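You operate a simulated robot arm through the tools that you are given. There is no shell and no other tool.

You are at the controls of a simulated two-armed robot. One attempt, no reset.

JOB
Take the lid off the paste jar and lay it down on the top of the white bench.

It is judged by the outcome, as a careful person would: the job done as asked, and still so three seconds after it is handed in. It fails if anything else is knocked over, pushed out of place, dropped, spilled or broken. Lids that push on must go on centred and level and be pressed home; caps that screw on are set level and turned clockwise until they are tight.

ROBOT AND FRAMES
Two 7-joint arms with two-finger parallel grippers on one trunk, on a base that drives. Base frame: it is fixed to the floor where the robot stands at the start and does not move with it; the origin is under the middle of the robot, x ahead of it, y to its left, z up. Lengths are in m, angles in degrees, forces in N, time in s.
The left shoulder is at the start at [0.03, 0.119, 0.96], the right one opposite. With the tool pointing down near the work surface each hand reaches from about 0.28 to 0.68 m from the robot's upright axis, wherever it stands, measured 20 degrees to its own side. Places, roughly: paste jar [2.75, 1.25, 1]. Payload 3.43 kg a hand.
The tool frame of a hand sits at the grasp point between the pads (the TCP): z along the fingers, y along the line on which they close. The tips reach 0.03 m beyond it. Largest opening 0.094 m; finger width 0.028, thickness 0.01; the body of the gripper, 0.05 by 0.096 m, starts 0.055 m behind the TCP.
Orientation is that of the tool frame in the base frame, as a unit quaternion [x, y, z, w]. With the fingers straight down and closing along the base's y, the tool's x points along the base's -x, its y along +y and its z along -z.

CONTROLS
- The arms move only by the tool step_arm. It takes "left_commands", "right_commands" or both (then of equal length, played together; a hand with none holds still); each is a list of rows, each a list of 6 numbers: the shift along the tool's x, y, z in units of 20 mm (1.0 is 20 mm), then the turn, a rotation vector about the tool's x, y, z in units of 4 degrees (1.0 is 4 degrees). In form: [[tx, ty, tz, wx, wy, wz], ...]. A call has 1 to 20 rows; each row shifts and turns the commanded pose from where the row before left it, along the tool's axes as they then stand. "left_gripper" and "right_gripper" are, for a hand that has rows, the closure, from 0 (fully open) to 1 (shut), set as the call begins (left out, the last holds). A call with a number of a shift or a turn outside -1 to 1 is refused whole. A row lasts 0.2 s, in which the tool goes at most 0.05 m and 8.6 degrees; a call with a longer step from one row to the next is refused whole, and so is a gripper value outside its range. Where a pose cannot be reached the arm comes as near as it can. A force on the tool above 40 N (or 10 N above the force at the start of the call, whichever is more), or a blocked arm, ends the call early, and 0.2 s more pass. Each finger travels about 0.072 m/s and halts on what it meets, pressing with about 39 N; the grip force reading is that of the motor and also rises with nothing between the fingers. The clock runs only during rows and for 0.2 s after the last one: add rows that do not move to give the fingers time. The reply holds the time, the measured pose of the TCP, the force on the tool along the base axes, the opening and the grip force, in the units named above and with some noise, with the torque about the TCP (base axes, N m) and any sound that the robot's microphone picked up.
- Cameras (640 x 400 px; columns grow to the right, rows downward): "scene" is now at [0.0561, -0.0162, 1.681]; the picture's right is [-0.19, -0.98, 0.00], its down [-0.62, 0.12, -0.78] and it looks along [0.76, -0.15, -0.63] (base axes); focal length 257 px, centre (320, 200). "left" rides on the left gripper at [0.076, -0.014, -0.103] in its tool frame; the picture's right is [0.18, 0.98, 0.00], its down [-0.75, 0.14, -0.64] and it looks along [-0.63, 0.12, 0.77] (tool axes); focal length 243 px, centre (320, 200). "right" rides on the right gripper at [0.076, 0.014, -0.103] in its tool frame; the picture's right is [-0.18, 0.98, 0.00], its down [-0.75, -0.14, -0.64] and it looks along [-0.63, -0.12, 0.77] (tool axes); focal length 243 px, centre (320, 200). There is no depth. A picture from a camera that has moved, and an enlarged one, comes with that camera's place and axes in the base frame and with its lens.
- camera(camera): a new picture of that camera. The clock stands still meanwhile.
- slide_trunk(by): slides the trunk up (or, below 0, down) by that many m; the arms and the scene camera ride with it, the base frame stays. It gives what a move gives, with no picture.
- base_move(legs): drives the robot by 1 to 6 legs, each [ahead, turn to the left] in m and degrees, along the robot's own axes; the way and the turn of a leg run together, so that a leg with both is an arc; at most 1.5 m and 180 degrees a leg. The arms and the cameras ride along, it lands a little off, and it stops where it bumps. It gives what a move gives.
- pan_tilt(pan, tilt): turns the head with the scene camera to pan (to the left, within 143 degrees either way) and tilt (down, from -29 to 69), counted from straight ahead of the robot. It gives what a move gives.
- zoom(camera, box): a new picture of the part [left, top, right, bottom] of that camera's present view, enlarged. The clock stands still meanwhile.
- job_done(): hands the job in; it is judged then, once.

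Nothing tells you exact positions but the pictures and the camera data. Unless the task says otherwise, let go and move clear before handing in.

The tools are called by a JSON object that holds its "method" and its "body". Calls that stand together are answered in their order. step_arm: Moves the arms, as the interface text tells. Its arguments: {"type":"object","properties":{"left_commands":{"type":"array"},"left_gripper":{"type":"number"},"right_commands":{"type":"array"},"right_gripper":{"type":"number"}},"required":[]} The other tools are called the same way: slide_trunk (by) slides the trunk up or down; base_move (legs) drives the base; pan_tilt (pan, tilt) turns the head that bears the scene camera; camera (camera) takes a picture; zoom (camera, box) takes an enlarged picture of a part of a camera's view; job_done () hands the job in.

At the start:

```text
clock: 0.0
left_tcp_pos: [0.4686, 0.1496, 1.1044]
left_orientation: [-0.002, 1.0, 0.0, 0.001]
left_wrist_force: [-0.6, -0.1, -0.2]
left_ft_torque: [-0.01, -0.01, -0.06]
left_finger_gap: 0.0941
left_finger_force: 0.0
right_tcp_pos: [0.4762, -0.2428, 1.1032]
right_orientation: [-0.002, 1.0, -0.001, 0.001]
right_wrist_force: [-0.1, -0.9, -0.3]
right_ft_torque: [0.01, 0.02, 0.0]
right_finger_gap: 0.094
right_finger_force: 0.1
trunk travel left (down, up): [-0.225, 0.185]
robot x, y, heading: [-0.0014, 0.0006, 0.3]
head pan, tilt: [-11.1, 39.2]
```

scene: 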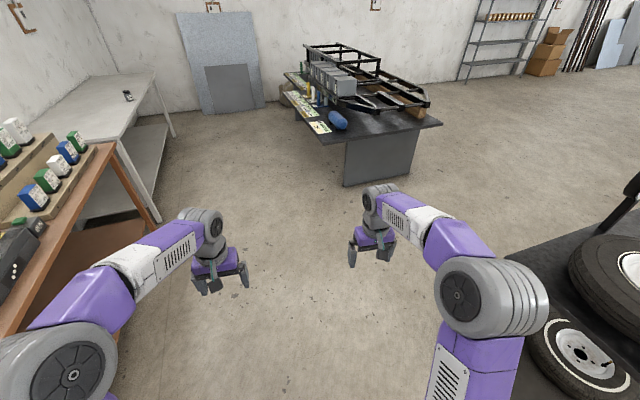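
right: 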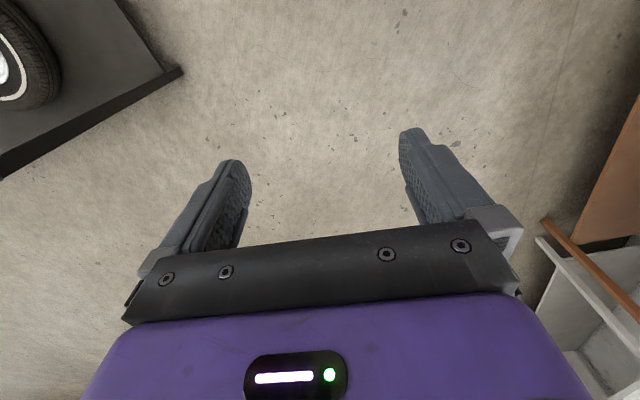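
left: 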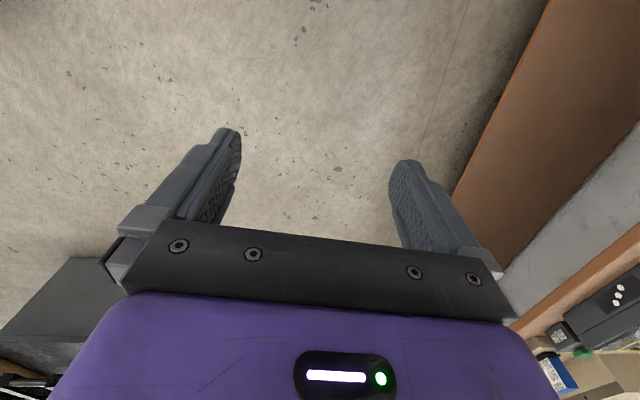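

I see a white bench ahead on the left with a small dark jar on it near pixel (127, 95), matching the rough place of the paste jar. I'll look closer before driving.

{"method": "zoom", "body": {"camera": "scene", "box": [60, 60, 220, 160]}}

{"method": "zoom", "body": {"camera": "scene", "box": [105, 80, 153, 110]}}

```text
4.00 times, centred on (140, 110) of scene
camera zoom: at [0.0561, -0.0162, 1.681], right [-0.19, -0.98, 0.0], down [-0.62, 0.12, -0.78], along [0.76, -0.15, -0.63], focal length 1027 px, centre (1040, 560)
```

zoom: 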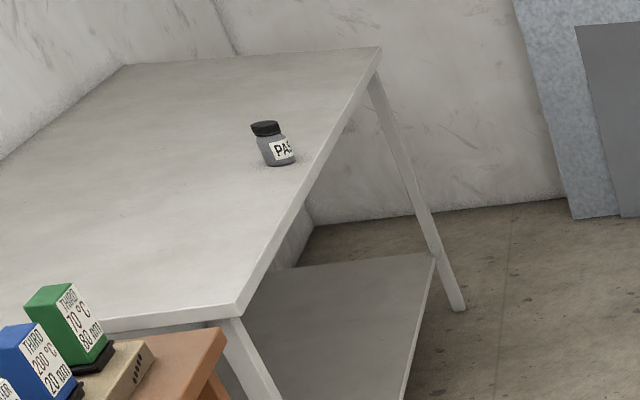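

```text
13.33 times, centred on (129, 95) of scene
camera zoom: at [0.0561, -0.0162, 1.681], right [-0.19, -0.98, 0.0], down [-0.62, 0.12, -0.78], along [0.76, -0.15, -0.63], focal length 3423 px, centre (2867, 1600)
```

zoom: 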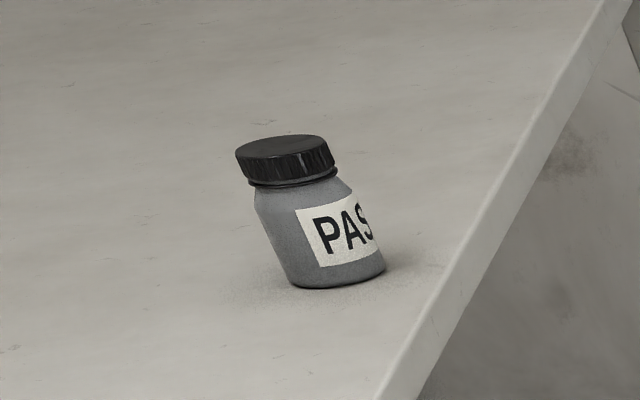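

The jar has a ribbed dark cap that looks screw-on, and sits about 8 cm in from the bench's front edge near [2.75, 1.24], bench top near z = 0.9. I'll look around to check the driving path before moving.

{"method": "pan_tilt", "body": {"pan": -45, "tilt": 45}}

{"method": "camera", "body": {"camera": "scene"}}

{"method": "pan_tilt", "body": {"pan": 45, "tilt": 45}}

{"method": "camera", "body": {"camera": "scene"}}

{"method": "pan_tilt", "body": {"pan": 0, "tilt": 60}}

{"method": "camera", "body": {"camera": "scene"}}

```text
clock: 1.0
left_tcp_pos: [0.469, 0.151, 1.1042]
left_orientation: [-0.002, 1.0, -0.001, 0.001]
left_wrist_force: [-0.1, -0.1, 0.0]
left_ft_torque: [0.0, 0.03, -0.03]
left_finger_gap: 0.094
left_finger_force: 0.0
right_tcp_pos: [0.4775, -0.2426, 1.1036]
right_orientation: [-0.002, 1.0, 0.0, -0.001]
right_wrist_force: [-0.7, -0.1, 0.3]
right_ft_torque: [0.01, -0.03, -0.03]
right_finger_gap: 0.0941
right_finger_force: 0.1
trunk travel left (down, up): [-0.225, 0.185]
robot x, y, heading: [-0.0009, 0.005, -0.0]
head pan, tilt: [-45.0, 45.0]
```

```text
taken
camera scene: at [0.0297, -0.0571, 1.6725], right [-0.71, -0.71, 0.0], down [-0.5, 0.5, -0.71], along [0.5, -0.5, -0.71], focal length 257 px, centre (320, 200)
```

scene: 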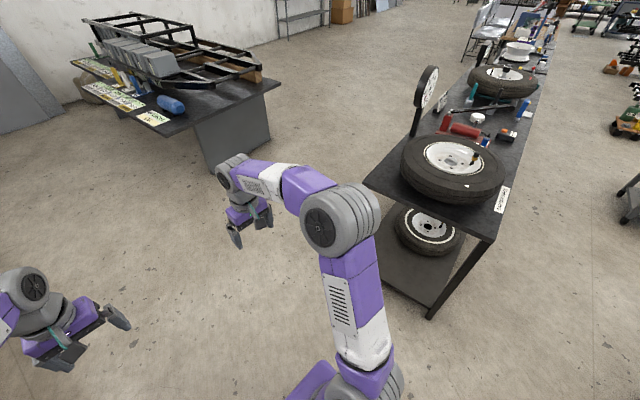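

```text
clock: 2.6
left_tcp_pos: [0.4691, 0.1511, 1.1052]
left_orientation: [-0.002, 1.0, 0.0, 0.001]
left_wrist_force: [0.8, -0.1, -0.8]
left_ft_torque: [0.01, -0.02, 0.02]
left_finger_gap: 0.0941
left_finger_force: 0.1
right_tcp_pos: [0.4784, -0.2425, 1.1025]
right_orientation: [-0.002, 1.0, 0.0, 0.0]
right_wrist_force: [0.3, -0.5, -0.4]
right_ft_torque: [-0.02, 0.01, 0.02]
right_finger_gap: 0.0939
right_finger_force: 0.1
trunk travel left (down, up): [-0.225, 0.185]
robot x, y, heading: [0.0026, -0.0038, 0.2]
head pan, tilt: [45.0, 45.0]
```

```text
taken
camera scene: at [0.0297, 0.0577, 1.6725], right [0.71, -0.71, 0.0], down [-0.5, -0.5, -0.71], along [0.5, 0.5, -0.71], focal length 257 px, centre (320, 200)
```

scene: 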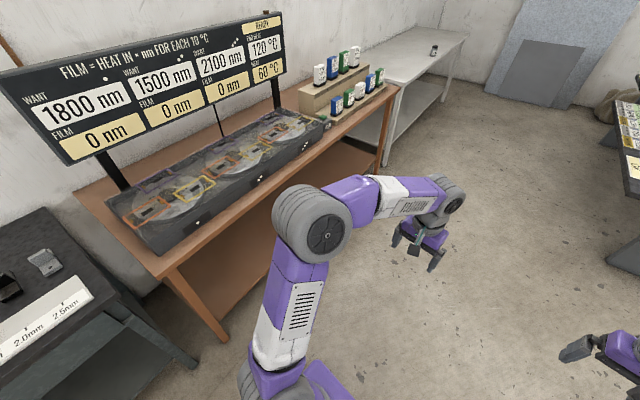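

```text
clock: 3.8
left_tcp_pos: [0.4687, 0.1504, 1.1046]
left_orientation: [-0.001, 1.0, 0.0, 0.001]
left_wrist_force: [-0.5, -0.1, 0.3]
left_ft_torque: [0.0, -0.01, 0.03]
left_finger_gap: 0.0941
left_finger_force: 0.0
right_tcp_pos: [0.478, -0.2434, 1.1038]
right_orientation: [-0.002, 1.0, 0.001, 0.0]
right_wrist_force: [-1.1, 0.2, -0.4]
right_ft_torque: [0.02, 0.01, -0.02]
right_finger_gap: 0.0937
right_finger_force: 0.0
trunk travel left (down, up): [-0.225, 0.185]
robot x, y, heading: [-0.0006, 0.0003, -0.0]
head pan, tilt: [0.0, 60.0]
```

```text
taken
camera scene: at [0.0388, 0.0004, 1.653], right [0.0, -1.0, 0.0], down [-0.87, 0.0, -0.5], along [0.5, 0.0, -0.87], focal length 257 px, centre (320, 200)
```

scene: 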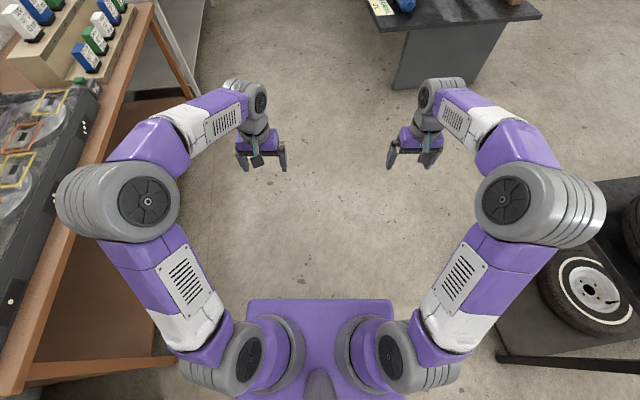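

The aisle between the white bench (left) and the frame table (right) is clear, roughly y from −0.3 to 1.05. I'll drive along its middle to about [2.83, 0.35], and then turn toward the bench.

{"method": "base_move", "body": {"legs": [[0, 7], [1.4, 0]]}}

{"method": "pan_tilt", "body": {"pan": 0, "tilt": 45}}

{"method": "camera", "body": {"camera": "scene"}}

```text
clock: 11.3
left_tcp_pos: [1.8291, 0.3613, 1.1041]
left_orientation: [-0.056, 0.998, 0.0, 0.001]
left_wrist_force: [-0.5, 0.0, -0.4]
left_ft_torque: [-0.01, -0.01, 0.0]
left_finger_gap: 0.0939
left_finger_force: 0.0
right_tcp_pos: [1.88, -0.0282, 1.1044]
right_orientation: [-0.057, 0.998, 0.0, 0.0]
right_wrist_force: [0.2, -0.1, 0.4]
right_ft_torque: [0.02, 0.0, 0.02]
right_finger_gap: 0.0939
right_finger_force: 0.0
trunk travel left (down, up): [-0.225, 0.185]
robot x, y, heading: [1.3799, 0.1571, 6.3]
head pan, tilt: [0.0, 60.0]
```

```text
clock: 12.0
left_tcp_pos: [1.8274, 0.3599, 1.105]
left_orientation: [-0.056, 0.998, 0.0, 0.001]
left_wrist_force: [-0.1, -0.3, -0.4]
left_ft_torque: [0.01, -0.02, 0.04]
left_finger_gap: 0.0941
left_finger_force: 0.1
right_tcp_pos: [1.8801, -0.0283, 1.1031]
right_orientation: [-0.057, 0.998, 0.0, 0.0]
right_wrist_force: [0.0, -0.2, -0.2]
right_ft_torque: [0.01, -0.01, 0.0]
right_finger_gap: 0.0942
right_finger_force: 0.2
trunk travel left (down, up): [-0.225, 0.185]
robot x, y, heading: [1.3777, 0.1598, 6.0]
head pan, tilt: [0.0, 45.0]
```

```text
taken
camera scene: at [1.4317, 0.1661, 1.6724], right [0.11, -0.99, 0.0], down [-0.7, -0.08, -0.71], along [0.7, 0.08, -0.71], focal length 257 px, centre (320, 200)
```

scene: 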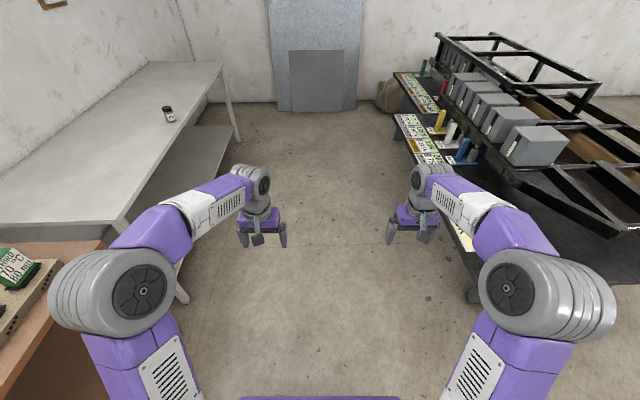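

I'm at about [1.38, 0.16] heading 6°, with the jar visible ahead-left and the way clear on both sides. I'll drive on another 1.45 m with a slight left turn, then turn to face the bench.

{"method": "base_move", "body": {"legs": [[0, 3], [1.45, 0], [0, 88]]}}

{"method": "camera", "body": {"camera": "scene"}}

```text
clock: 23.5
left_tcp_pos: [2.6191, 0.8456, 1.1045]
left_orientation: [0.749, -0.662, 0.0, -0.001]
left_wrist_force: [-0.4, -0.7, -1.5]
left_ft_torque: [0.01, 0.04, 0.01]
left_finger_gap: 0.0941
left_finger_force: 0.1
right_tcp_pos: [3.0078, 0.9024, 1.1041]
right_orientation: [0.751, -0.661, 0.001, 0.0]
right_wrist_force: [-1.4, 0.0, 0.2]
right_ft_torque: [0.04, -0.01, 0.03]
right_finger_gap: 0.0941
right_finger_force: 0.0
trunk travel left (down, up): [-0.225, 0.185]
robot x, y, heading: [2.8263, 0.3989, 97.0]
head pan, tilt: [0.0, 45.0]
```

```text
taken
camera scene: at [2.821, 0.4502, 1.6725], right [0.99, 0.12, 0.0], down [0.09, -0.7, -0.71], along [-0.09, 0.7, -0.71], focal length 257 px, centre (320, 200)
```

scene: 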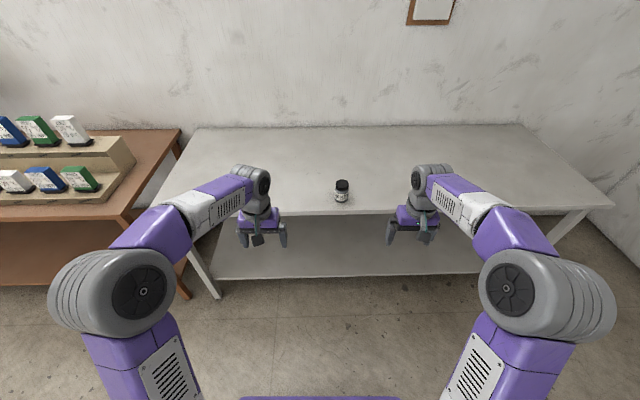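

I'm now squarely facing the white bench with the jar just ahead between the hands. I'll zoom for an accurate jar position and lid details.

{"method": "zoom", "body": {"camera": "scene", "box": [310, 165, 374, 205]}}

{"method": "zoom", "body": {"camera": "scene", "box": [180, 120, 500, 320]}}

```text
10.00 times, centred on (342, 185) of scene
camera zoom: at [2.821, 0.4502, 1.6725], right [0.99, 0.12, 0.0], down [0.09, -0.7, -0.71], along [-0.09, 0.7, -0.71], focal length 2567 px, centre (100, 350)
```

zoom: 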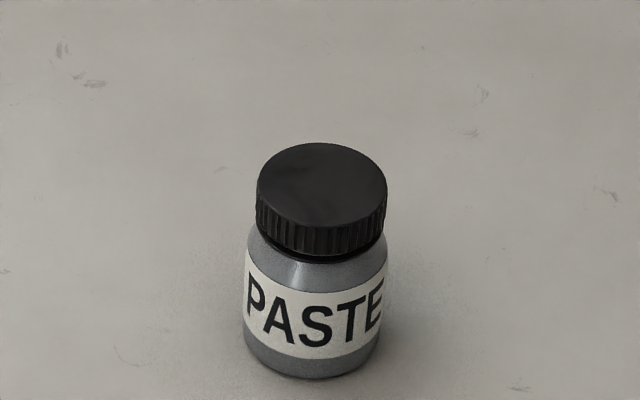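

```text
2.00 times, centred on (340, 220) of scene
camera zoom: at [2.821, 0.4502, 1.6725], right [0.99, 0.12, 0.0], down [0.09, -0.7, -0.71], along [-0.09, 0.7, -0.71], focal length 513 px, centre (280, 160)
```

zoom: 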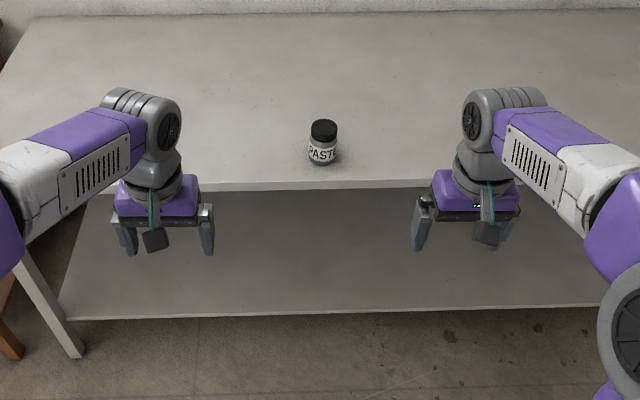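

The jar is about 0.87 m ahead of the robot's axis and 9 cm to its right, roughly 6 cm wide and 9 cm tall with a ~5.3 cm ribbed cap. I'll raise the trunk to get vertical parallax for depth and for clearance before approaching.

{"method": "slide_trunk", "body": {"by": 0.18}}

{"method": "zoom", "body": {"camera": "scene", "box": [310, 185, 390, 235]}}

```text
clock: 25.5
left_tcp_pos: [2.6186, 0.8449, 1.2835]
left_orientation: [0.749, -0.662, -0.001, -0.001]
left_wrist_force: [0.4, -0.6, 0.4]
left_ft_torque: [-0.01, -0.01, 0.01]
left_finger_gap: 0.0941
left_finger_force: 0.0
right_tcp_pos: [3.008, 0.9029, 1.2827]
right_orientation: [0.75, -0.661, 0.0, -0.001]
right_wrist_force: [-0.6, -0.4, 0.3]
right_ft_torque: [-0.03, -0.02, -0.03]
right_finger_gap: 0.0939
right_finger_force: 0.0
trunk travel left (down, up): [-0.405, 0.005]
robot x, y, heading: [2.8257, 0.3975, 96.7]
head pan, tilt: [0.0, 45.0]
```

```text
8.00 times, centred on (350, 210) of scene
camera zoom: at [2.8212, 0.4503, 1.8523], right [0.99, 0.12, 0.0], down [0.09, -0.7, -0.71], along [-0.09, 0.7, -0.71], focal length 2054 px, centre (80, 120)
```

zoom: 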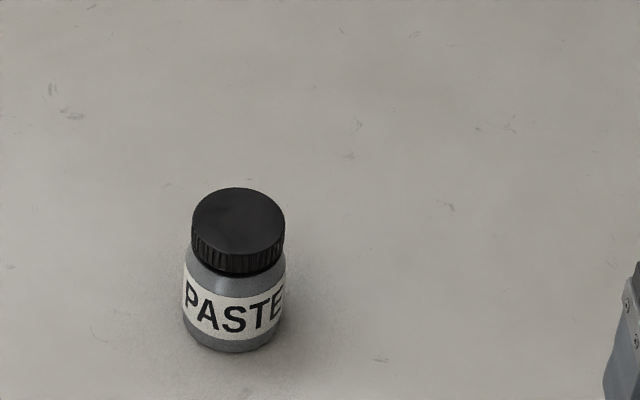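

Triangulating the two views puts the jar at about [2.816, 1.26], bench top z ≈ 0.88 and lid top z ≈ 0.967. Hands are high (z 1.28), so I'll turn 6° right to centre the jar and drive 0.33 m closer.

{"method": "base_move", "body": {"legs": [[0, -6], [0.33, 0]]}}

{"method": "camera", "body": {"camera": "scene"}}

{"method": "camera", "body": {"camera": "right"}}

{"method": "camera", "body": {"camera": "left"}}

```text
clock: 28.2
left_tcp_pos: [2.6624, 1.1979, 1.2855]
left_orientation: [0.714, -0.7, 0.0, -0.001]
left_wrist_force: [-0.1, 0.8, -0.2]
left_ft_torque: [0.01, 0.01, 0.03]
left_finger_gap: 0.0943
left_finger_force: 0.0
right_tcp_pos: [3.0555, 1.2131, 1.2836]
right_orientation: [0.713, -0.701, 0.001, 0.0]
right_wrist_force: [-0.4, 0.6, 0.4]
right_ft_torque: [0.01, -0.02, 0.01]
right_finger_gap: 0.0938
right_finger_force: 0.0
trunk travel left (down, up): [-0.405, 0.005]
robot x, y, heading: [2.8185, 0.7317, 91.2]
head pan, tilt: [0.0, 45.0]
```

```text
taken
camera scene: at [2.821, 0.7828, 1.8525], right [1.0, 0.02, 0.0], down [0.01, -0.71, -0.71], along [-0.01, 0.71, -0.71], focal length 257 px, centre (320, 200)
```

scene: 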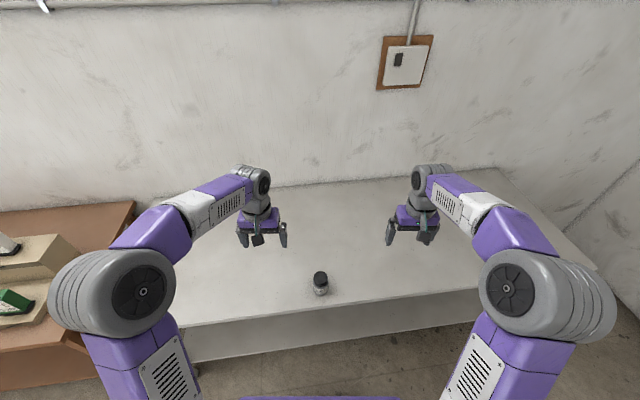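

```text
taken
camera right: at [3.0421, 1.1353, 1.3867], right [-0.99, 0.16, 0.0], down [0.13, 0.76, 0.64], along [0.11, 0.63, -0.77], focal length 243 px, centre (320, 200)
```

right: 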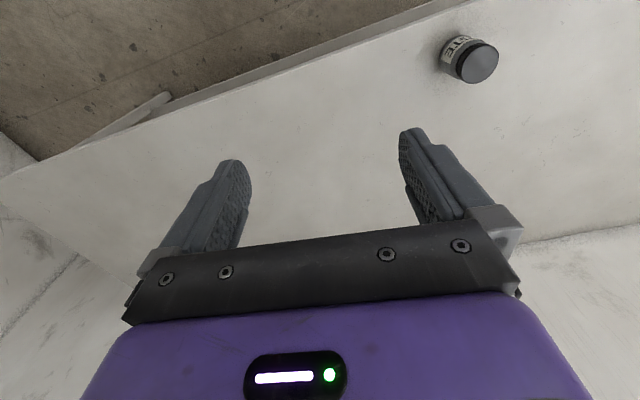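

```text
taken
camera left: at [2.6778, 1.121, 1.3868], right [-0.98, -0.2, 0.0], down [-0.15, 0.75, 0.64], along [-0.13, 0.63, -0.76], focal length 243 px, centre (320, 200)
```

left: 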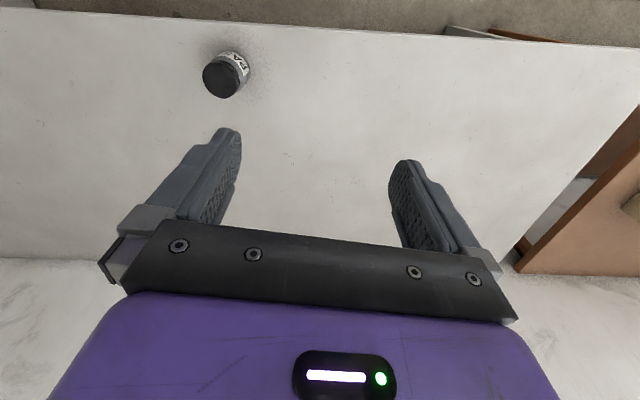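

The jar is now about 0.5 m ahead, centred, with both hands well above. I'll zoom all three cameras on it to pin its position precisely.

{"method": "zoom", "body": {"camera": "scene", "box": [288, 260, 352, 300]}}

{"method": "zoom", "body": {"camera": "right", "box": [430, 35, 510, 85]}}

{"method": "zoom", "body": {"camera": "left", "box": [185, 50, 265, 100]}}

```text
10.00 times, centred on (320, 280) of scene
camera zoom: at [2.821, 0.7828, 1.8525], right [1.0, 0.02, 0.0], down [0.01, -0.71, -0.71], along [-0.01, 0.71, -0.71], focal length 2567 px, centre (320, -600)
```

zoom: 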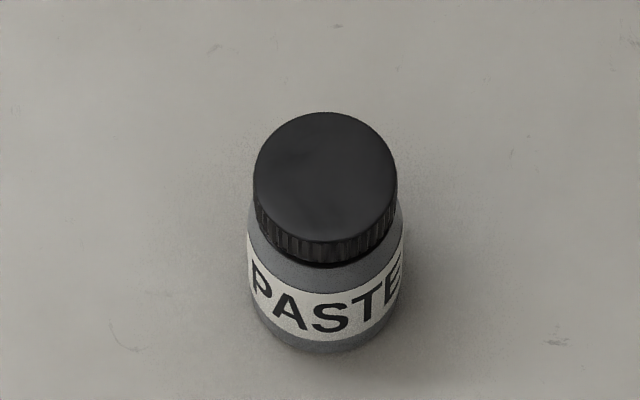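

```text
8.00 times, centred on (470, 60) of right
camera zoom: at [3.0421, 1.1353, 1.3867], right [-0.99, 0.16, 0.0], down [0.13, 0.76, 0.64], along [0.11, 0.63, -0.77], focal length 1941 px, centre (-880, 1320)
```

zoom: 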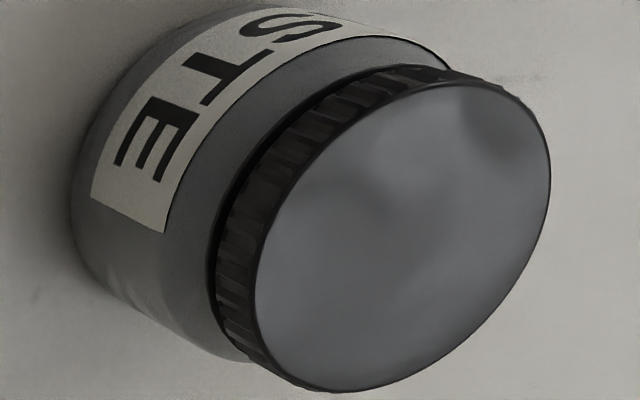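

```text
8.00 times, centred on (225, 75) of left
camera zoom: at [2.6778, 1.121, 1.3868], right [-0.98, -0.2, 0.0], down [-0.15, 0.75, 0.64], along [-0.13, 0.63, -0.76], focal length 1941 px, centre (1080, 1200)
```

zoom: 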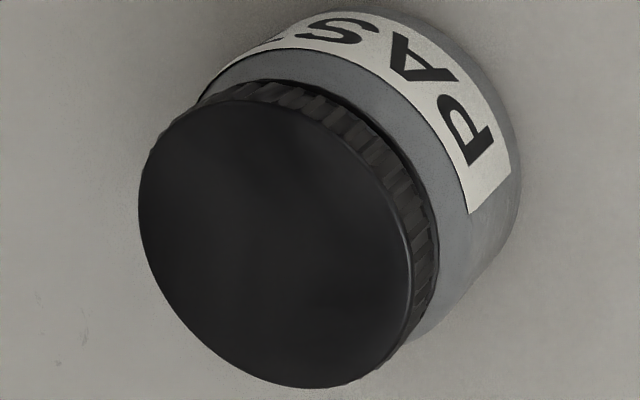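

All three cameras agree: lid centre at about [2.813, 1.2545], lid top z ≈ 0.967, body ~6 cm across, bench z ≈ 0.88. Plan: left hand grips the jar body from the near-left (camera side up), right hand unscrews the lid from above; first I roll the left wrist while it is high and clear.

{"method": "step_arm", "body": {"left_commands": [[0, 0, 0, 0, 0, -1], [0, 0, 0, 0, 0, -1], [0, 0, 0, 0, 0, -1], [0, 0, 0, 0, 0, -1], [0, 0, 0, 0, 0, -1], [0, 0, 0, 0, 0, -1], [0, 0, 0, 0, 0, -1], [0, 0, 0, 0, 0, -1], [0, 0, 0, 0, 0, -1], [0, 0, 0, 0, 0, -1], [0, 0, 0, 0, 0, -1], [0, 0, 0, 0, 0, -1], [0, 0, 0, 0, 0, -1], [0, 0, 0, 0, 0, -1], [0, 0, 0, 0, 0, -1], [0, 0, 0, 0, 0, -1], [0, 0, 0, 0, 0, -1]]}}

```text
clock: 31.8
left_tcp_pos: [2.6622, 1.1981, 1.2844]
left_orientation: [0.984, -0.181, -0.001, -0.001]
left_wrist_force: [0.3, 0.9, 0.2]
left_ft_torque: [0.01, -0.01, 0.02]
left_finger_gap: 0.0939
left_finger_force: 0.1
right_tcp_pos: [3.0559, 1.2128, 1.284]
right_orientation: [0.714, -0.7, 0.001, 0.0]
right_wrist_force: [-0.2, 0.2, -0.2]
right_ft_torque: [0.01, -0.05, 0.0]
right_finger_gap: 0.0939
right_finger_force: 0.1
trunk travel left (down, up): [-0.405, 0.005]
robot x, y, heading: [2.815, 0.7296, 90.8]
head pan, tilt: [0.0, 45.0]
```

The roll is tracking properly (68° done). I'll continue another 68° so the tool's x faces along the intended approach direction.

{"method": "step_arm", "body": {"left_commands": [[0, 0, 0, 0, 0, -1], [0, 0, 0, 0, 0, -1], [0, 0, 0, 0, 0, -1], [0, 0, 0, 0, 0, -1], [0, 0, 0, 0, 0, -1], [0, 0, 0, 0, 0, -1], [0, 0, 0, 0, 0, -1], [0, 0, 0, 0, 0, -1], [0, 0, 0, 0, 0, -1], [0, 0, 0, 0, 0, -1], [0, 0, 0, 0, 0, -1], [0, 0, 0, 0, 0, -1], [0, 0, 0, 0, 0, -1], [0, 0, 0, 0, 0, -1], [0, 0, 0, 0, 0, -1], [0, 0, 0, 0, 0, -1], [0, 0, 0, 0, 0, -1]]}}

{"method": "camera", "body": {"camera": "scene"}}

```text
clock: 35.4
left_tcp_pos: [2.6612, 1.1984, 1.2851]
left_orientation: [0.916, 0.4, 0.001, -0.001]
left_wrist_force: [0.8, -0.5, 0.4]
left_ft_torque: [0.02, -0.02, 0.03]
left_finger_gap: 0.0939
left_finger_force: 0.1
right_tcp_pos: [3.0542, 1.2126, 1.283]
right_orientation: [0.714, -0.7, 0.0, 0.0]
right_wrist_force: [-0.2, -0.8, 0.0]
right_ft_torque: [0.02, -0.04, -0.01]
right_finger_gap: 0.0939
right_finger_force: 0.0
trunk travel left (down, up): [-0.405, 0.005]
robot x, y, heading: [2.8193, 0.73, 90.9]
head pan, tilt: [0.0, 45.0]
```

```text
taken
camera scene: at [2.8211, 0.7831, 1.8525], right [1.0, 0.02, 0.0], down [0.01, -0.71, -0.71], along [-0.01, 0.71, -0.71], focal length 257 px, centre (320, 200)
```

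scene: 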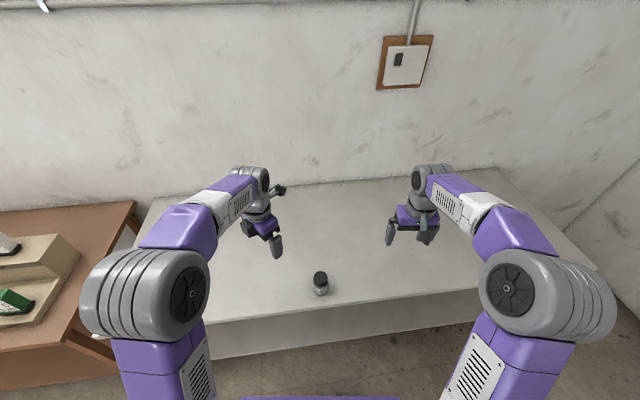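

The left wrist rolled fully as commanded (tool x heading 47°). Now I pitch the left hand up toward horizontal about its y axis, still high and clear of the jar.

{"method": "step_arm", "body": {"left_commands": [[0, 0, 0, 0, 1, 0], [0, 0, 0, 0, 1, 0], [0, 0, 0, 0, 1, 0], [0, 0, 0, 0, 1, 0], [0, 0, 0, 0, 1, 0], [0, 0, 0, 0, 1, 0], [0, 0, 0, 0, 1, 0], [0, 0, 0, 0, 1, 0], [0, 0, 0, 0, 1, 0], [0, 0, 0, 0, 1, 0]]}}

{"method": "camera", "body": {"camera": "scene"}}

```text
clock: 37.6
left_tcp_pos: [2.6614, 1.1973, 1.2852]
left_orientation: [0.861, 0.375, 0.315, -0.139]
left_wrist_force: [0.4, 0.2, -0.5]
left_ft_torque: [0.0, -0.03, 0.03]
left_finger_gap: 0.0941
left_finger_force: 0.0
right_tcp_pos: [3.0546, 1.2132, 1.2838]
right_orientation: [0.713, -0.701, 0.0, 0.0]
right_wrist_force: [1.3, -0.2, -0.6]
right_ft_torque: [0.0, 0.0, -0.03]
right_finger_gap: 0.0939
right_finger_force: 0.2
trunk travel left (down, up): [-0.405, 0.005]
robot x, y, heading: [2.8185, 0.7338, 90.9]
head pan, tilt: [0.0, 45.0]
```

```text
taken
camera scene: at [2.8206, 0.7829, 1.8525], right [1.0, 0.02, 0.0], down [0.01, -0.71, -0.71], along [-0.01, 0.71, -0.71], focal length 257 px, centre (320, 200)
```

scene: 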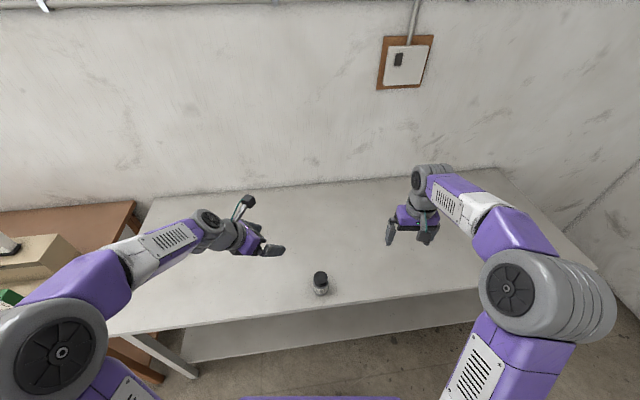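

The pitch is tracking well and the camera is ending up on the upper side. I'll continue 36° more to leave the fingers about 14° below horizontal.

{"method": "step_arm", "body": {"left_commands": [[0, 0, 0, 0, 1, 0], [0, 0, 0, 0, 1, 0], [0, 0, 0, 0, 1, 0], [0, 0, 0, 0, 1, 0], [0, 0, 0, 0, 1, 0], [0, 0, 0, 0, 1, 0], [0, 0, 0, 0, 1, 0], [0, 0, 0, 0, 1, 0], [0, 0, 0, 0, 1, 0]]}}

{"method": "camera", "body": {"camera": "scene"}}

{"method": "camera", "body": {"camera": "left"}}

```text
clock: 39.6
left_tcp_pos: [2.6614, 1.1982, 1.2843]
left_orientation: [0.722, 0.314, 0.565, -0.248]
left_wrist_force: [0.1, -0.4, 0.7]
left_ft_torque: [0.03, 0.0, 0.02]
left_finger_gap: 0.0942
left_finger_force: 0.1
right_tcp_pos: [3.0542, 1.214, 1.2836]
right_orientation: [0.714, -0.7, 0.0, 0.0]
right_wrist_force: [-0.2, -1.5, 0.4]
right_ft_torque: [0.02, 0.04, 0.01]
right_finger_gap: 0.0942
right_finger_force: 0.0
trunk travel left (down, up): [-0.405, 0.005]
robot x, y, heading: [2.8213, 0.7324, 90.8]
head pan, tilt: [0.0, 45.0]
```

```text
taken
camera scene: at [2.8208, 0.7834, 1.8524], right [1.0, 0.02, 0.0], down [0.01, -0.71, -0.71], along [-0.01, 0.71, -0.71], focal length 257 px, centre (320, 200)
```

scene: 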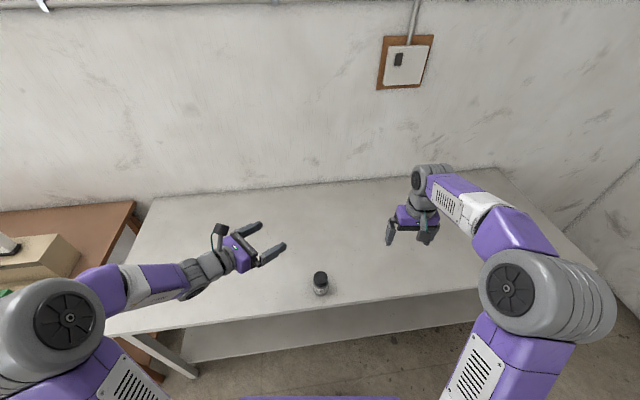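

```text
taken
camera left: at [2.5964, 1.1476, 1.3832], right [0.75, -0.64, 0.18], down [-0.44, -0.68, -0.58], along [0.49, 0.36, -0.8], focal length 243 px, centre (320, 200)
```

left: 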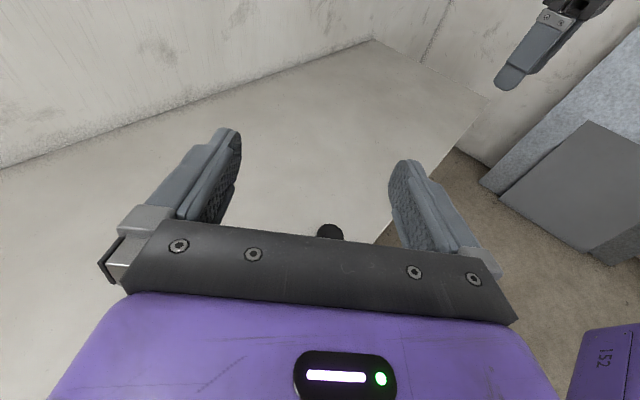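

Left fingers now point heading 47° and 14° below horizontal, camera on top. I'll bring the left hand down to a pre-grasp point 12 cm short of the jar, stopping 4 cm above the grasp height to check.

{"method": "step_arm", "body": {"left_commands": [[-0.772, 0.185, 0.2535, 0, 0, 0], [-0.772, 0.185, 0.2535, 0, 0, 0], [-0.772, 0.185, 0.2535, 0, 0, 0], [-0.772, 0.185, 0.2535, 0, 0, 0], [-0.772, 0.185, 0.2535, 0, 0, 0], [-0.772, 0.185, 0.2535, 0, 0, 0], [-0.772, 0.185, 0.2535, 0, 0, 0], [-0.772, 0.185, 0.2535, 0, 0, 0], [-0.772, 0.185, 0.2535, 0, 0, 0], [-0.772, 0.185, 0.2535, 0, 0, 0], [-0.772, 0.185, 0.2535, 0, 0, 0], [-0.772, 0.185, 0.2535, 0, 0, 0], [-0.772, 0.185, 0.2535, 0, 0, 0], [-0.772, 0.185, 0.2535, 0, 0, 0], [-0.772, 0.185, 0.2535, 0, 0, 0], [-0.772, 0.185, 0.2535, 0, 0, 0], [-0.772, 0.185, 0.2535, 0, 0, 0], [-0.772, 0.185, 0.2535, 0, 0, 0], [-0.772, 0.185, 0.2535, 0, 0, 0], [-0.772, 0.185, 0.2535, 0, 0, 0]]}}

{"method": "camera", "body": {"camera": "scene"}}

{"method": "camera", "body": {"camera": "left"}}

{"method": "camera", "body": {"camera": "right"}}

```text
clock: 43.8
left_tcp_pos: [2.7321, 1.1659, 0.9612]
left_orientation: [0.723, 0.314, 0.564, -0.247]
left_wrist_force: [0.0, 0.0, 0.7]
left_ft_torque: [0.02, 0.0, -0.02]
left_finger_gap: 0.0939
left_finger_force: 0.1
right_tcp_pos: [3.0542, 1.2111, 1.2831]
right_orientation: [0.713, -0.701, 0.0, -0.001]
right_wrist_force: [0.2, 0.0, -0.4]
right_ft_torque: [-0.01, 0.0, -0.03]
right_finger_gap: 0.0939
right_finger_force: 0.2
trunk travel left (down, up): [-0.405, 0.005]
robot x, y, heading: [2.8163, 0.7333, 90.8]
head pan, tilt: [0.0, 45.0]
```

```text
taken
camera scene: at [2.8209, 0.7833, 1.8524], right [1.0, 0.02, 0.0], down [0.01, -0.71, -0.71], along [-0.01, 0.71, -0.71], focal length 257 px, centre (320, 200)
```

scene: 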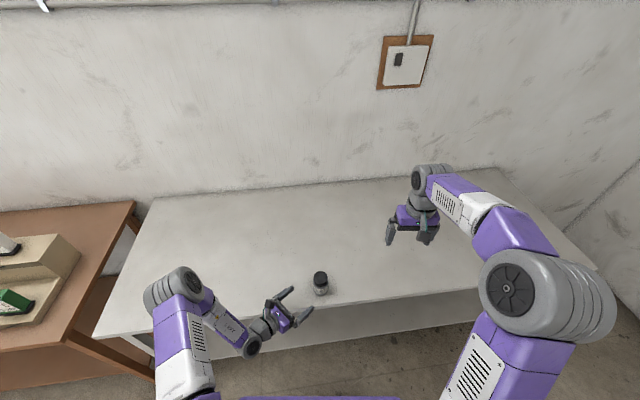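

```text
taken
camera left: at [2.6667, 1.1161, 1.0588], right [0.75, -0.64, 0.18], down [-0.45, -0.68, -0.58], along [0.49, 0.35, -0.8], focal length 243 px, centre (320, 200)
```

left: 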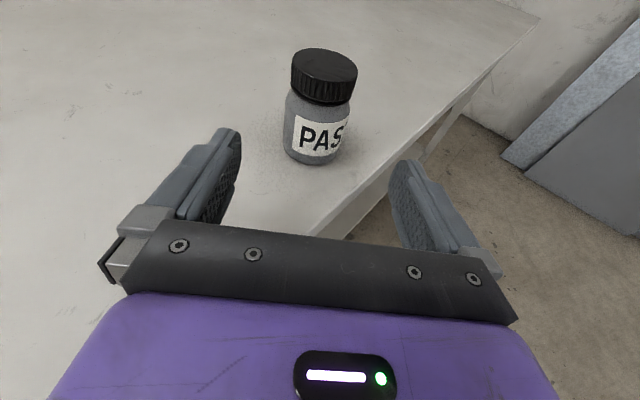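

```text
taken
camera right: at [3.0419, 1.1357, 1.3866], right [-0.99, 0.16, 0.0], down [0.13, 0.76, 0.64], along [0.11, 0.63, -0.77], focal length 243 px, centre (320, 200)
```

right: 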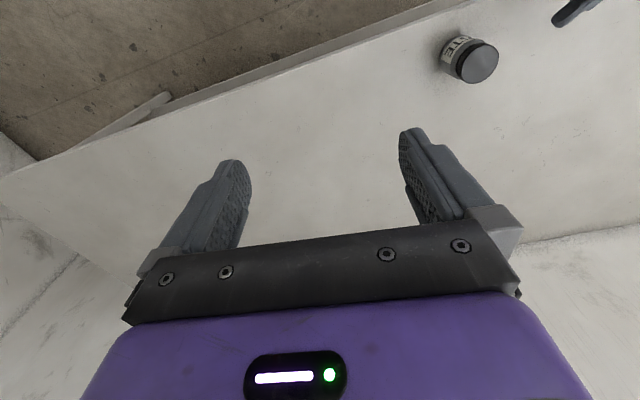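

The left hand is at the pre-grasp with the jar between the finger lines ahead. I'll zoom in to check the jar's heights and alignment.

{"method": "zoom", "body": {"camera": "left", "box": [200, 30, 440, 180]}}

{"method": "zoom", "body": {"camera": "scene", "box": [240, 255, 368, 335]}}

```text
2.67 times, centred on (320, 105) of left
camera zoom: at [2.6667, 1.1161, 1.0588], right [0.75, -0.64, 0.18], down [-0.45, -0.68, -0.58], along [0.49, 0.35, -0.8], focal length 647 px, centre (320, 453)
```

zoom: 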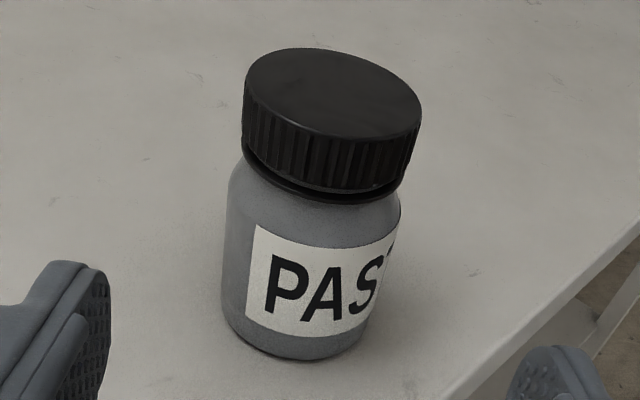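

```text
5.00 times, centred on (304, 295) of scene
camera zoom: at [2.8209, 0.7833, 1.8524], right [1.0, 0.02, 0.0], down [0.01, -0.71, -0.71], along [-0.01, 0.71, -0.71], focal length 1284 px, centre (400, -275)
```

zoom: 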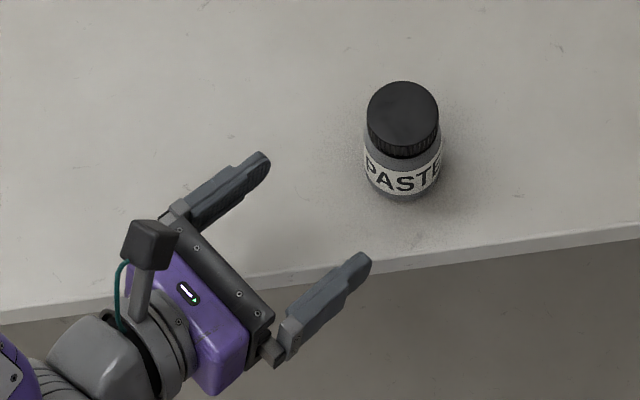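

Measured: jar body is full width from about z 0.883 to 0.938, lid from 0.951 to 0.968, and the jar lies on the left hand's approach line within 1 mm. I'll descend to grasp height and advance halfway, then check.

{"method": "step_arm", "body": {"left_commands": [[-0.535, 0, 0.132, 0, 0, 0], [-0.535, 0, 0.132, 0, 0, 0], [-0.535, 0, 0.132, 0, 0, 0], [-0.535, 0, 0.132, 0, 0, 0], [0, 0, 0, 0, 0, 0], [0.134, 0, 0.544, 0, 0, 0], [0.134, 0, 0.544, 0, 0, 0], [0.134, 0, 0.544, 0, 0, 0], [0.134, 0, 0.544, 0, 0, 0]]}}

{"method": "camera", "body": {"camera": "left"}}

{"method": "zoom", "body": {"camera": "scene", "box": [240, 255, 368, 335]}}

```text
clock: 45.8
left_tcp_pos: [2.7637, 1.2001, 0.9168]
left_orientation: [0.722, 0.314, 0.565, -0.247]
left_wrist_force: [0.6, 0.8, 0.2]
left_ft_torque: [-0.02, 0.0, 0.01]
left_finger_gap: 0.0938
left_finger_force: 0.0
right_tcp_pos: [3.0549, 1.2134, 1.282]
right_orientation: [0.714, -0.7, -0.001, 0.0]
right_wrist_force: [-0.4, -0.2, 0.0]
right_ft_torque: [0.01, 0.02, 0.0]
right_finger_gap: 0.0942
right_finger_force: 0.1
trunk travel left (down, up): [-0.405, 0.005]
robot x, y, heading: [2.8166, 0.7339, 90.8]
head pan, tilt: [0.0, 45.0]
```

```text
taken
camera left: at [2.6979, 1.1489, 1.0153], right [0.75, -0.64, 0.18], down [-0.44, -0.68, -0.58], along [0.49, 0.35, -0.8], focal length 243 px, centre (320, 200)
```

left: 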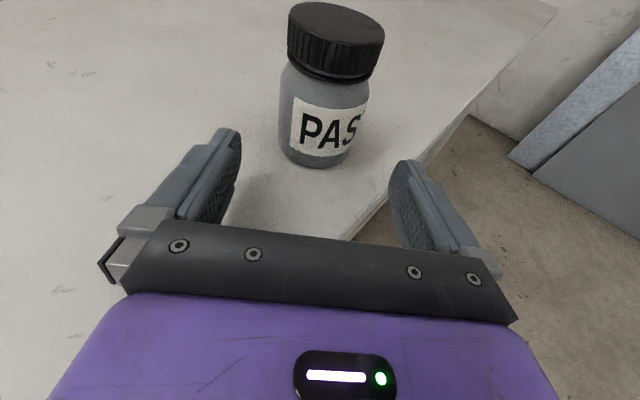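

```text
5.00 times, centred on (304, 295) of scene
camera zoom: at [2.8213, 0.7833, 1.8524], right [1.0, 0.02, 0.0], down [0.01, -0.71, -0.71], along [-0.01, 0.71, -0.71], focal length 1284 px, centre (400, -275)
```

zoom: 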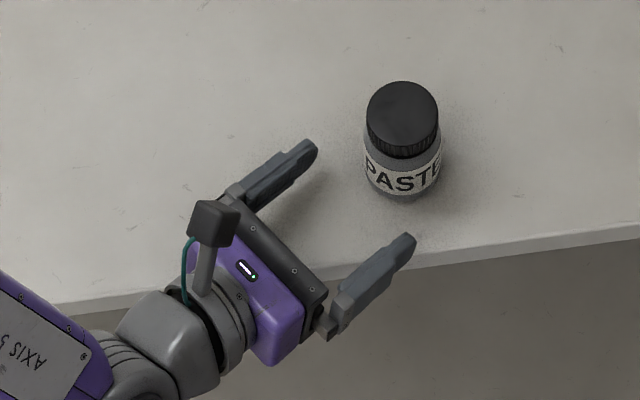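

The fingers straddle the jar's line with the gripper clear of the bench. I'll advance the remaining 6.5 cm so the pads sit either side of the jar body.

{"method": "step_arm", "body": {"left_commands": [[0.13, 0, 0.529, 0, 0, 0], [0.13, 0, 0.529, 0, 0, 0], [0.13, 0, 0.529, 0, 0, 0], [0.13, 0, 0.529, 0, 0, 0], [0.13, 0, 0.529, 0, 0, 0], [0.13, 0, 0.529, 0, 0, 0]]}}

{"method": "camera", "body": {"camera": "left"}}

{"method": "zoom", "body": {"camera": "scene", "box": [256, 255, 384, 335]}}

{"method": "zoom", "body": {"camera": "right", "box": [400, 0, 560, 100]}}

```text
clock: 47.2
left_tcp_pos: [2.8076, 1.2466, 0.9173]
left_orientation: [0.722, 0.314, 0.565, -0.247]
left_wrist_force: [0.2, -0.4, -0.2]
left_ft_torque: [0.01, -0.02, 0.0]
left_finger_gap: 0.0942
left_finger_force: 0.1
right_tcp_pos: [3.055, 1.2132, 1.2834]
right_orientation: [0.714, -0.7, 0.0, 0.0]
right_wrist_force: [0.2, -0.6, 0.0]
right_ft_torque: [-0.02, -0.01, 0.0]
right_finger_gap: 0.094
right_finger_force: 0.0
trunk travel left (down, up): [-0.405, 0.005]
robot x, y, heading: [2.8222, 0.7337, 90.6]
head pan, tilt: [0.0, 45.0]
```

```text
taken
camera left: at [2.7423, 1.1968, 1.0151], right [0.75, -0.64, 0.18], down [-0.44, -0.68, -0.58], along [0.49, 0.35, -0.8], focal length 243 px, centre (320, 200)
```

left: 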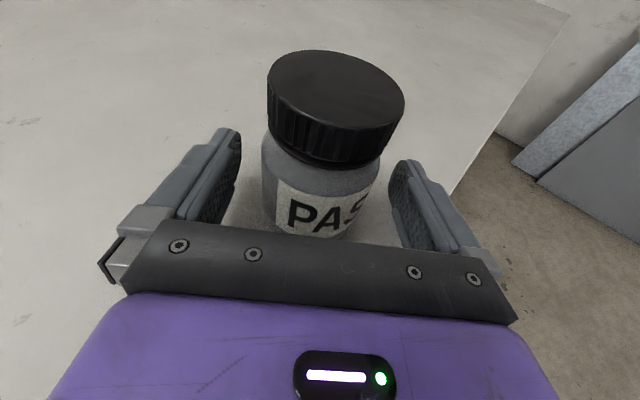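

```text
5.00 times, centred on (320, 295) of scene
camera zoom: at [2.8213, 0.7833, 1.8524], right [1.0, 0.02, 0.0], down [0.01, -0.71, -0.71], along [-0.01, 0.71, -0.71], focal length 1284 px, centre (320, -275)
```

zoom: 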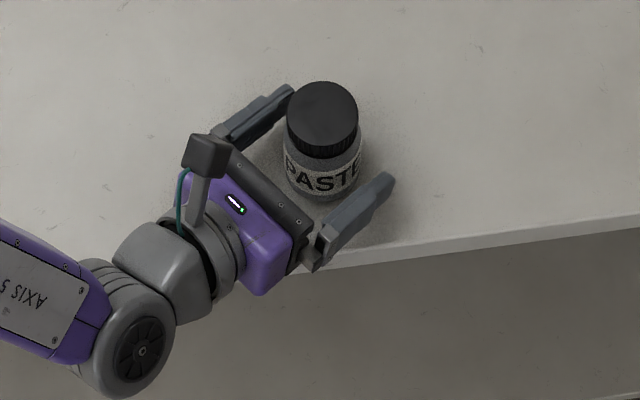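

```text
4.00 times, centred on (480, 50) of right
camera zoom: at [3.0423, 1.1358, 1.3865], right [-0.99, 0.16, 0.0], down [0.13, 0.76, 0.64], along [0.11, 0.63, -0.77], focal length 970 px, centre (-320, 800)
```

zoom: 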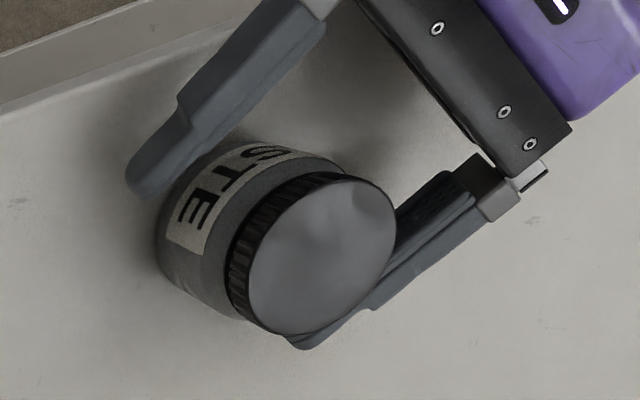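

The jar body is between the pads, about 1 cm beyond the grasp point, seemingly centred to a couple of mm. I'll close partway (to ~6.8 cm) and check centring before gripping.

{"method": "step_arm", "body": {"left_commands": [[0, 0, 0, 0, 0, 0], [0, 0, 0, 0, 0, 0]], "left_gripper": 0.28}}

{"method": "camera", "body": {"camera": "left"}}

{"method": "zoom", "body": {"camera": "right", "box": [400, 0, 560, 100]}}

```text
clock: 47.8
left_tcp_pos: [2.807, 1.2475, 0.9164]
left_orientation: [0.723, 0.314, 0.564, -0.247]
left_wrist_force: [0.4, 0.3, -0.1]
left_ft_torque: [0.01, 0.02, 0.0]
left_finger_gap: 0.0679
left_finger_force: 0.1
right_tcp_pos: [3.0553, 1.2126, 1.2837]
right_orientation: [0.714, -0.7, 0.0, 0.0]
right_wrist_force: [0.2, 0.8, -1.0]
right_ft_torque: [0.0, 0.03, 0.01]
right_finger_gap: 0.0941
right_finger_force: 0.1
trunk travel left (down, up): [-0.405, 0.005]
robot x, y, heading: [2.8201, 0.7328, 91.0]
head pan, tilt: [0.0, 45.0]
```

```text
taken
camera left: at [2.7421, 1.1965, 1.0151], right [0.75, -0.64, 0.18], down [-0.45, -0.68, -0.58], along [0.49, 0.35, -0.8], focal length 243 px, centre (320, 200)
```

left: 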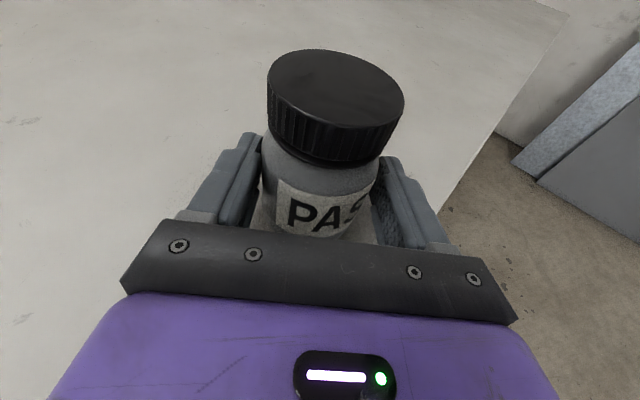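

```text
4.00 times, centred on (480, 50) of right
camera zoom: at [3.0421, 1.1356, 1.3866], right [-0.99, 0.16, 0.0], down [0.13, 0.76, 0.64], along [0.11, 0.63, -0.77], focal length 970 px, centre (-320, 800)
```

zoom: 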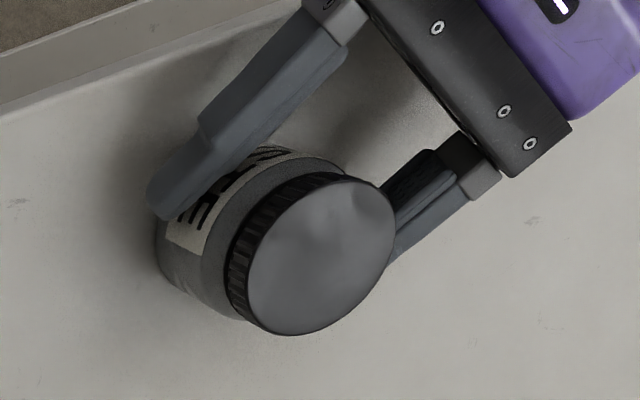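

The jar looks centred between the pads. I'll zoom to compare the gaps on both sides before closing.

{"method": "zoom", "body": {"camera": "left", "box": [220, 120, 420, 245]}}

{"method": "zoom", "body": {"camera": "scene", "box": [288, 265, 352, 305]}}

```text
3.20 times, centred on (320, 182) of left
camera zoom: at [2.7421, 1.1965, 1.0151], right [0.75, -0.64, 0.18], down [-0.45, -0.68, -0.58], along [0.49, 0.35, -0.8], focal length 776 px, centre (320, 256)
```

zoom: 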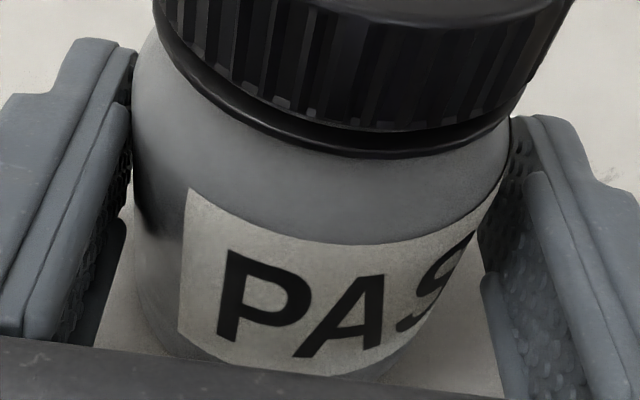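

```text
10.00 times, centred on (320, 285) of scene
camera zoom: at [2.821, 0.7831, 1.8525], right [1.0, 0.02, 0.0], down [0.01, -0.71, -0.71], along [-0.01, 0.71, -0.71], focal length 2567 px, centre (320, -650)
```

zoom: 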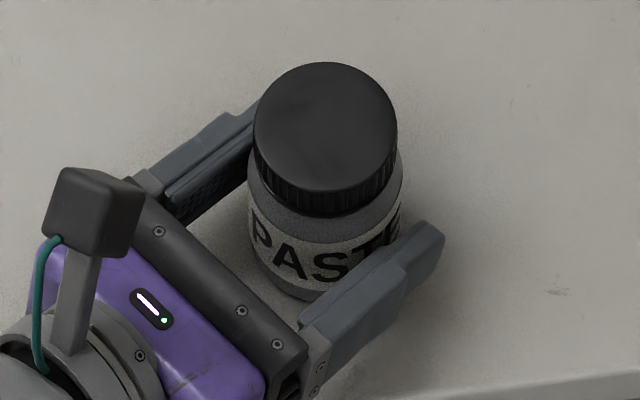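

The gaps look even on both sides. I'll close the left gripper on the jar body.

{"method": "step_arm", "body": {"left_commands": [[0, 0, 0, 0, 0, 0], [0, 0, 0, 0, 0, 0], [0, 0, 0, 0, 0, 0]], "left_gripper": 0.6}}

{"method": "zoom", "body": {"camera": "scene", "box": [288, 265, 352, 305]}}

{"method": "camera", "body": {"camera": "left"}}

```text
clock: 48.6
left_tcp_pos: [2.8081, 1.2467, 0.9152]
left_orientation: [0.722, 0.314, 0.565, -0.247]
left_wrist_force: [-0.2, -0.6, 0.9]
left_ft_torque: [-0.03, 0.02, -0.02]
left_finger_gap: 0.0616
left_finger_force: 39.6
right_tcp_pos: [3.0547, 1.2125, 1.2837]
right_orientation: [0.713, -0.701, 0.0, 0.001]
right_wrist_force: [-0.4, -0.4, -0.3]
right_ft_torque: [0.02, 0.01, -0.07]
right_finger_gap: 0.0941
right_finger_force: 0.0
trunk travel left (down, up): [-0.405, 0.005]
robot x, y, heading: [2.821, 0.7322, 90.9]
head pan, tilt: [0.0, 45.0]
```

```text
10.00 times, centred on (320, 285) of scene
camera zoom: at [2.821, 0.783, 1.8525], right [1.0, 0.02, 0.0], down [0.01, -0.71, -0.71], along [-0.01, 0.71, -0.71], focal length 2567 px, centre (320, -650)
```

zoom: 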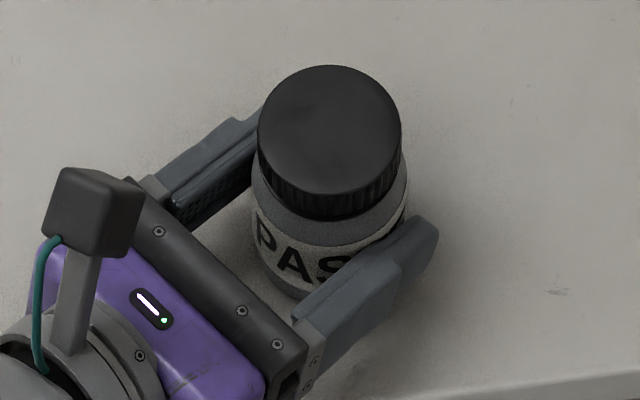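

```text
taken
camera left: at [2.7421, 1.1965, 1.0151], right [0.75, -0.64, 0.18], down [-0.45, -0.68, -0.58], along [0.49, 0.35, -0.8], focal length 243 px, centre (320, 200)
```

left: 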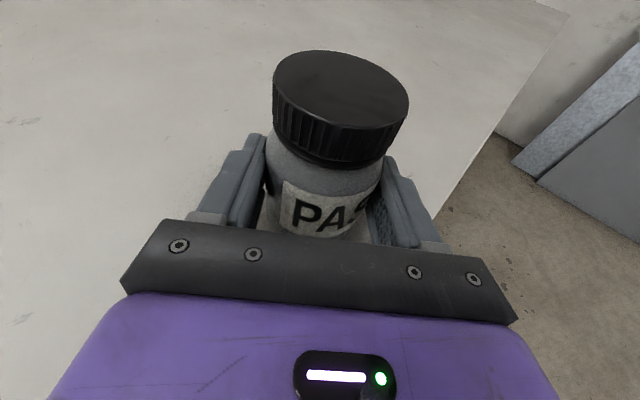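

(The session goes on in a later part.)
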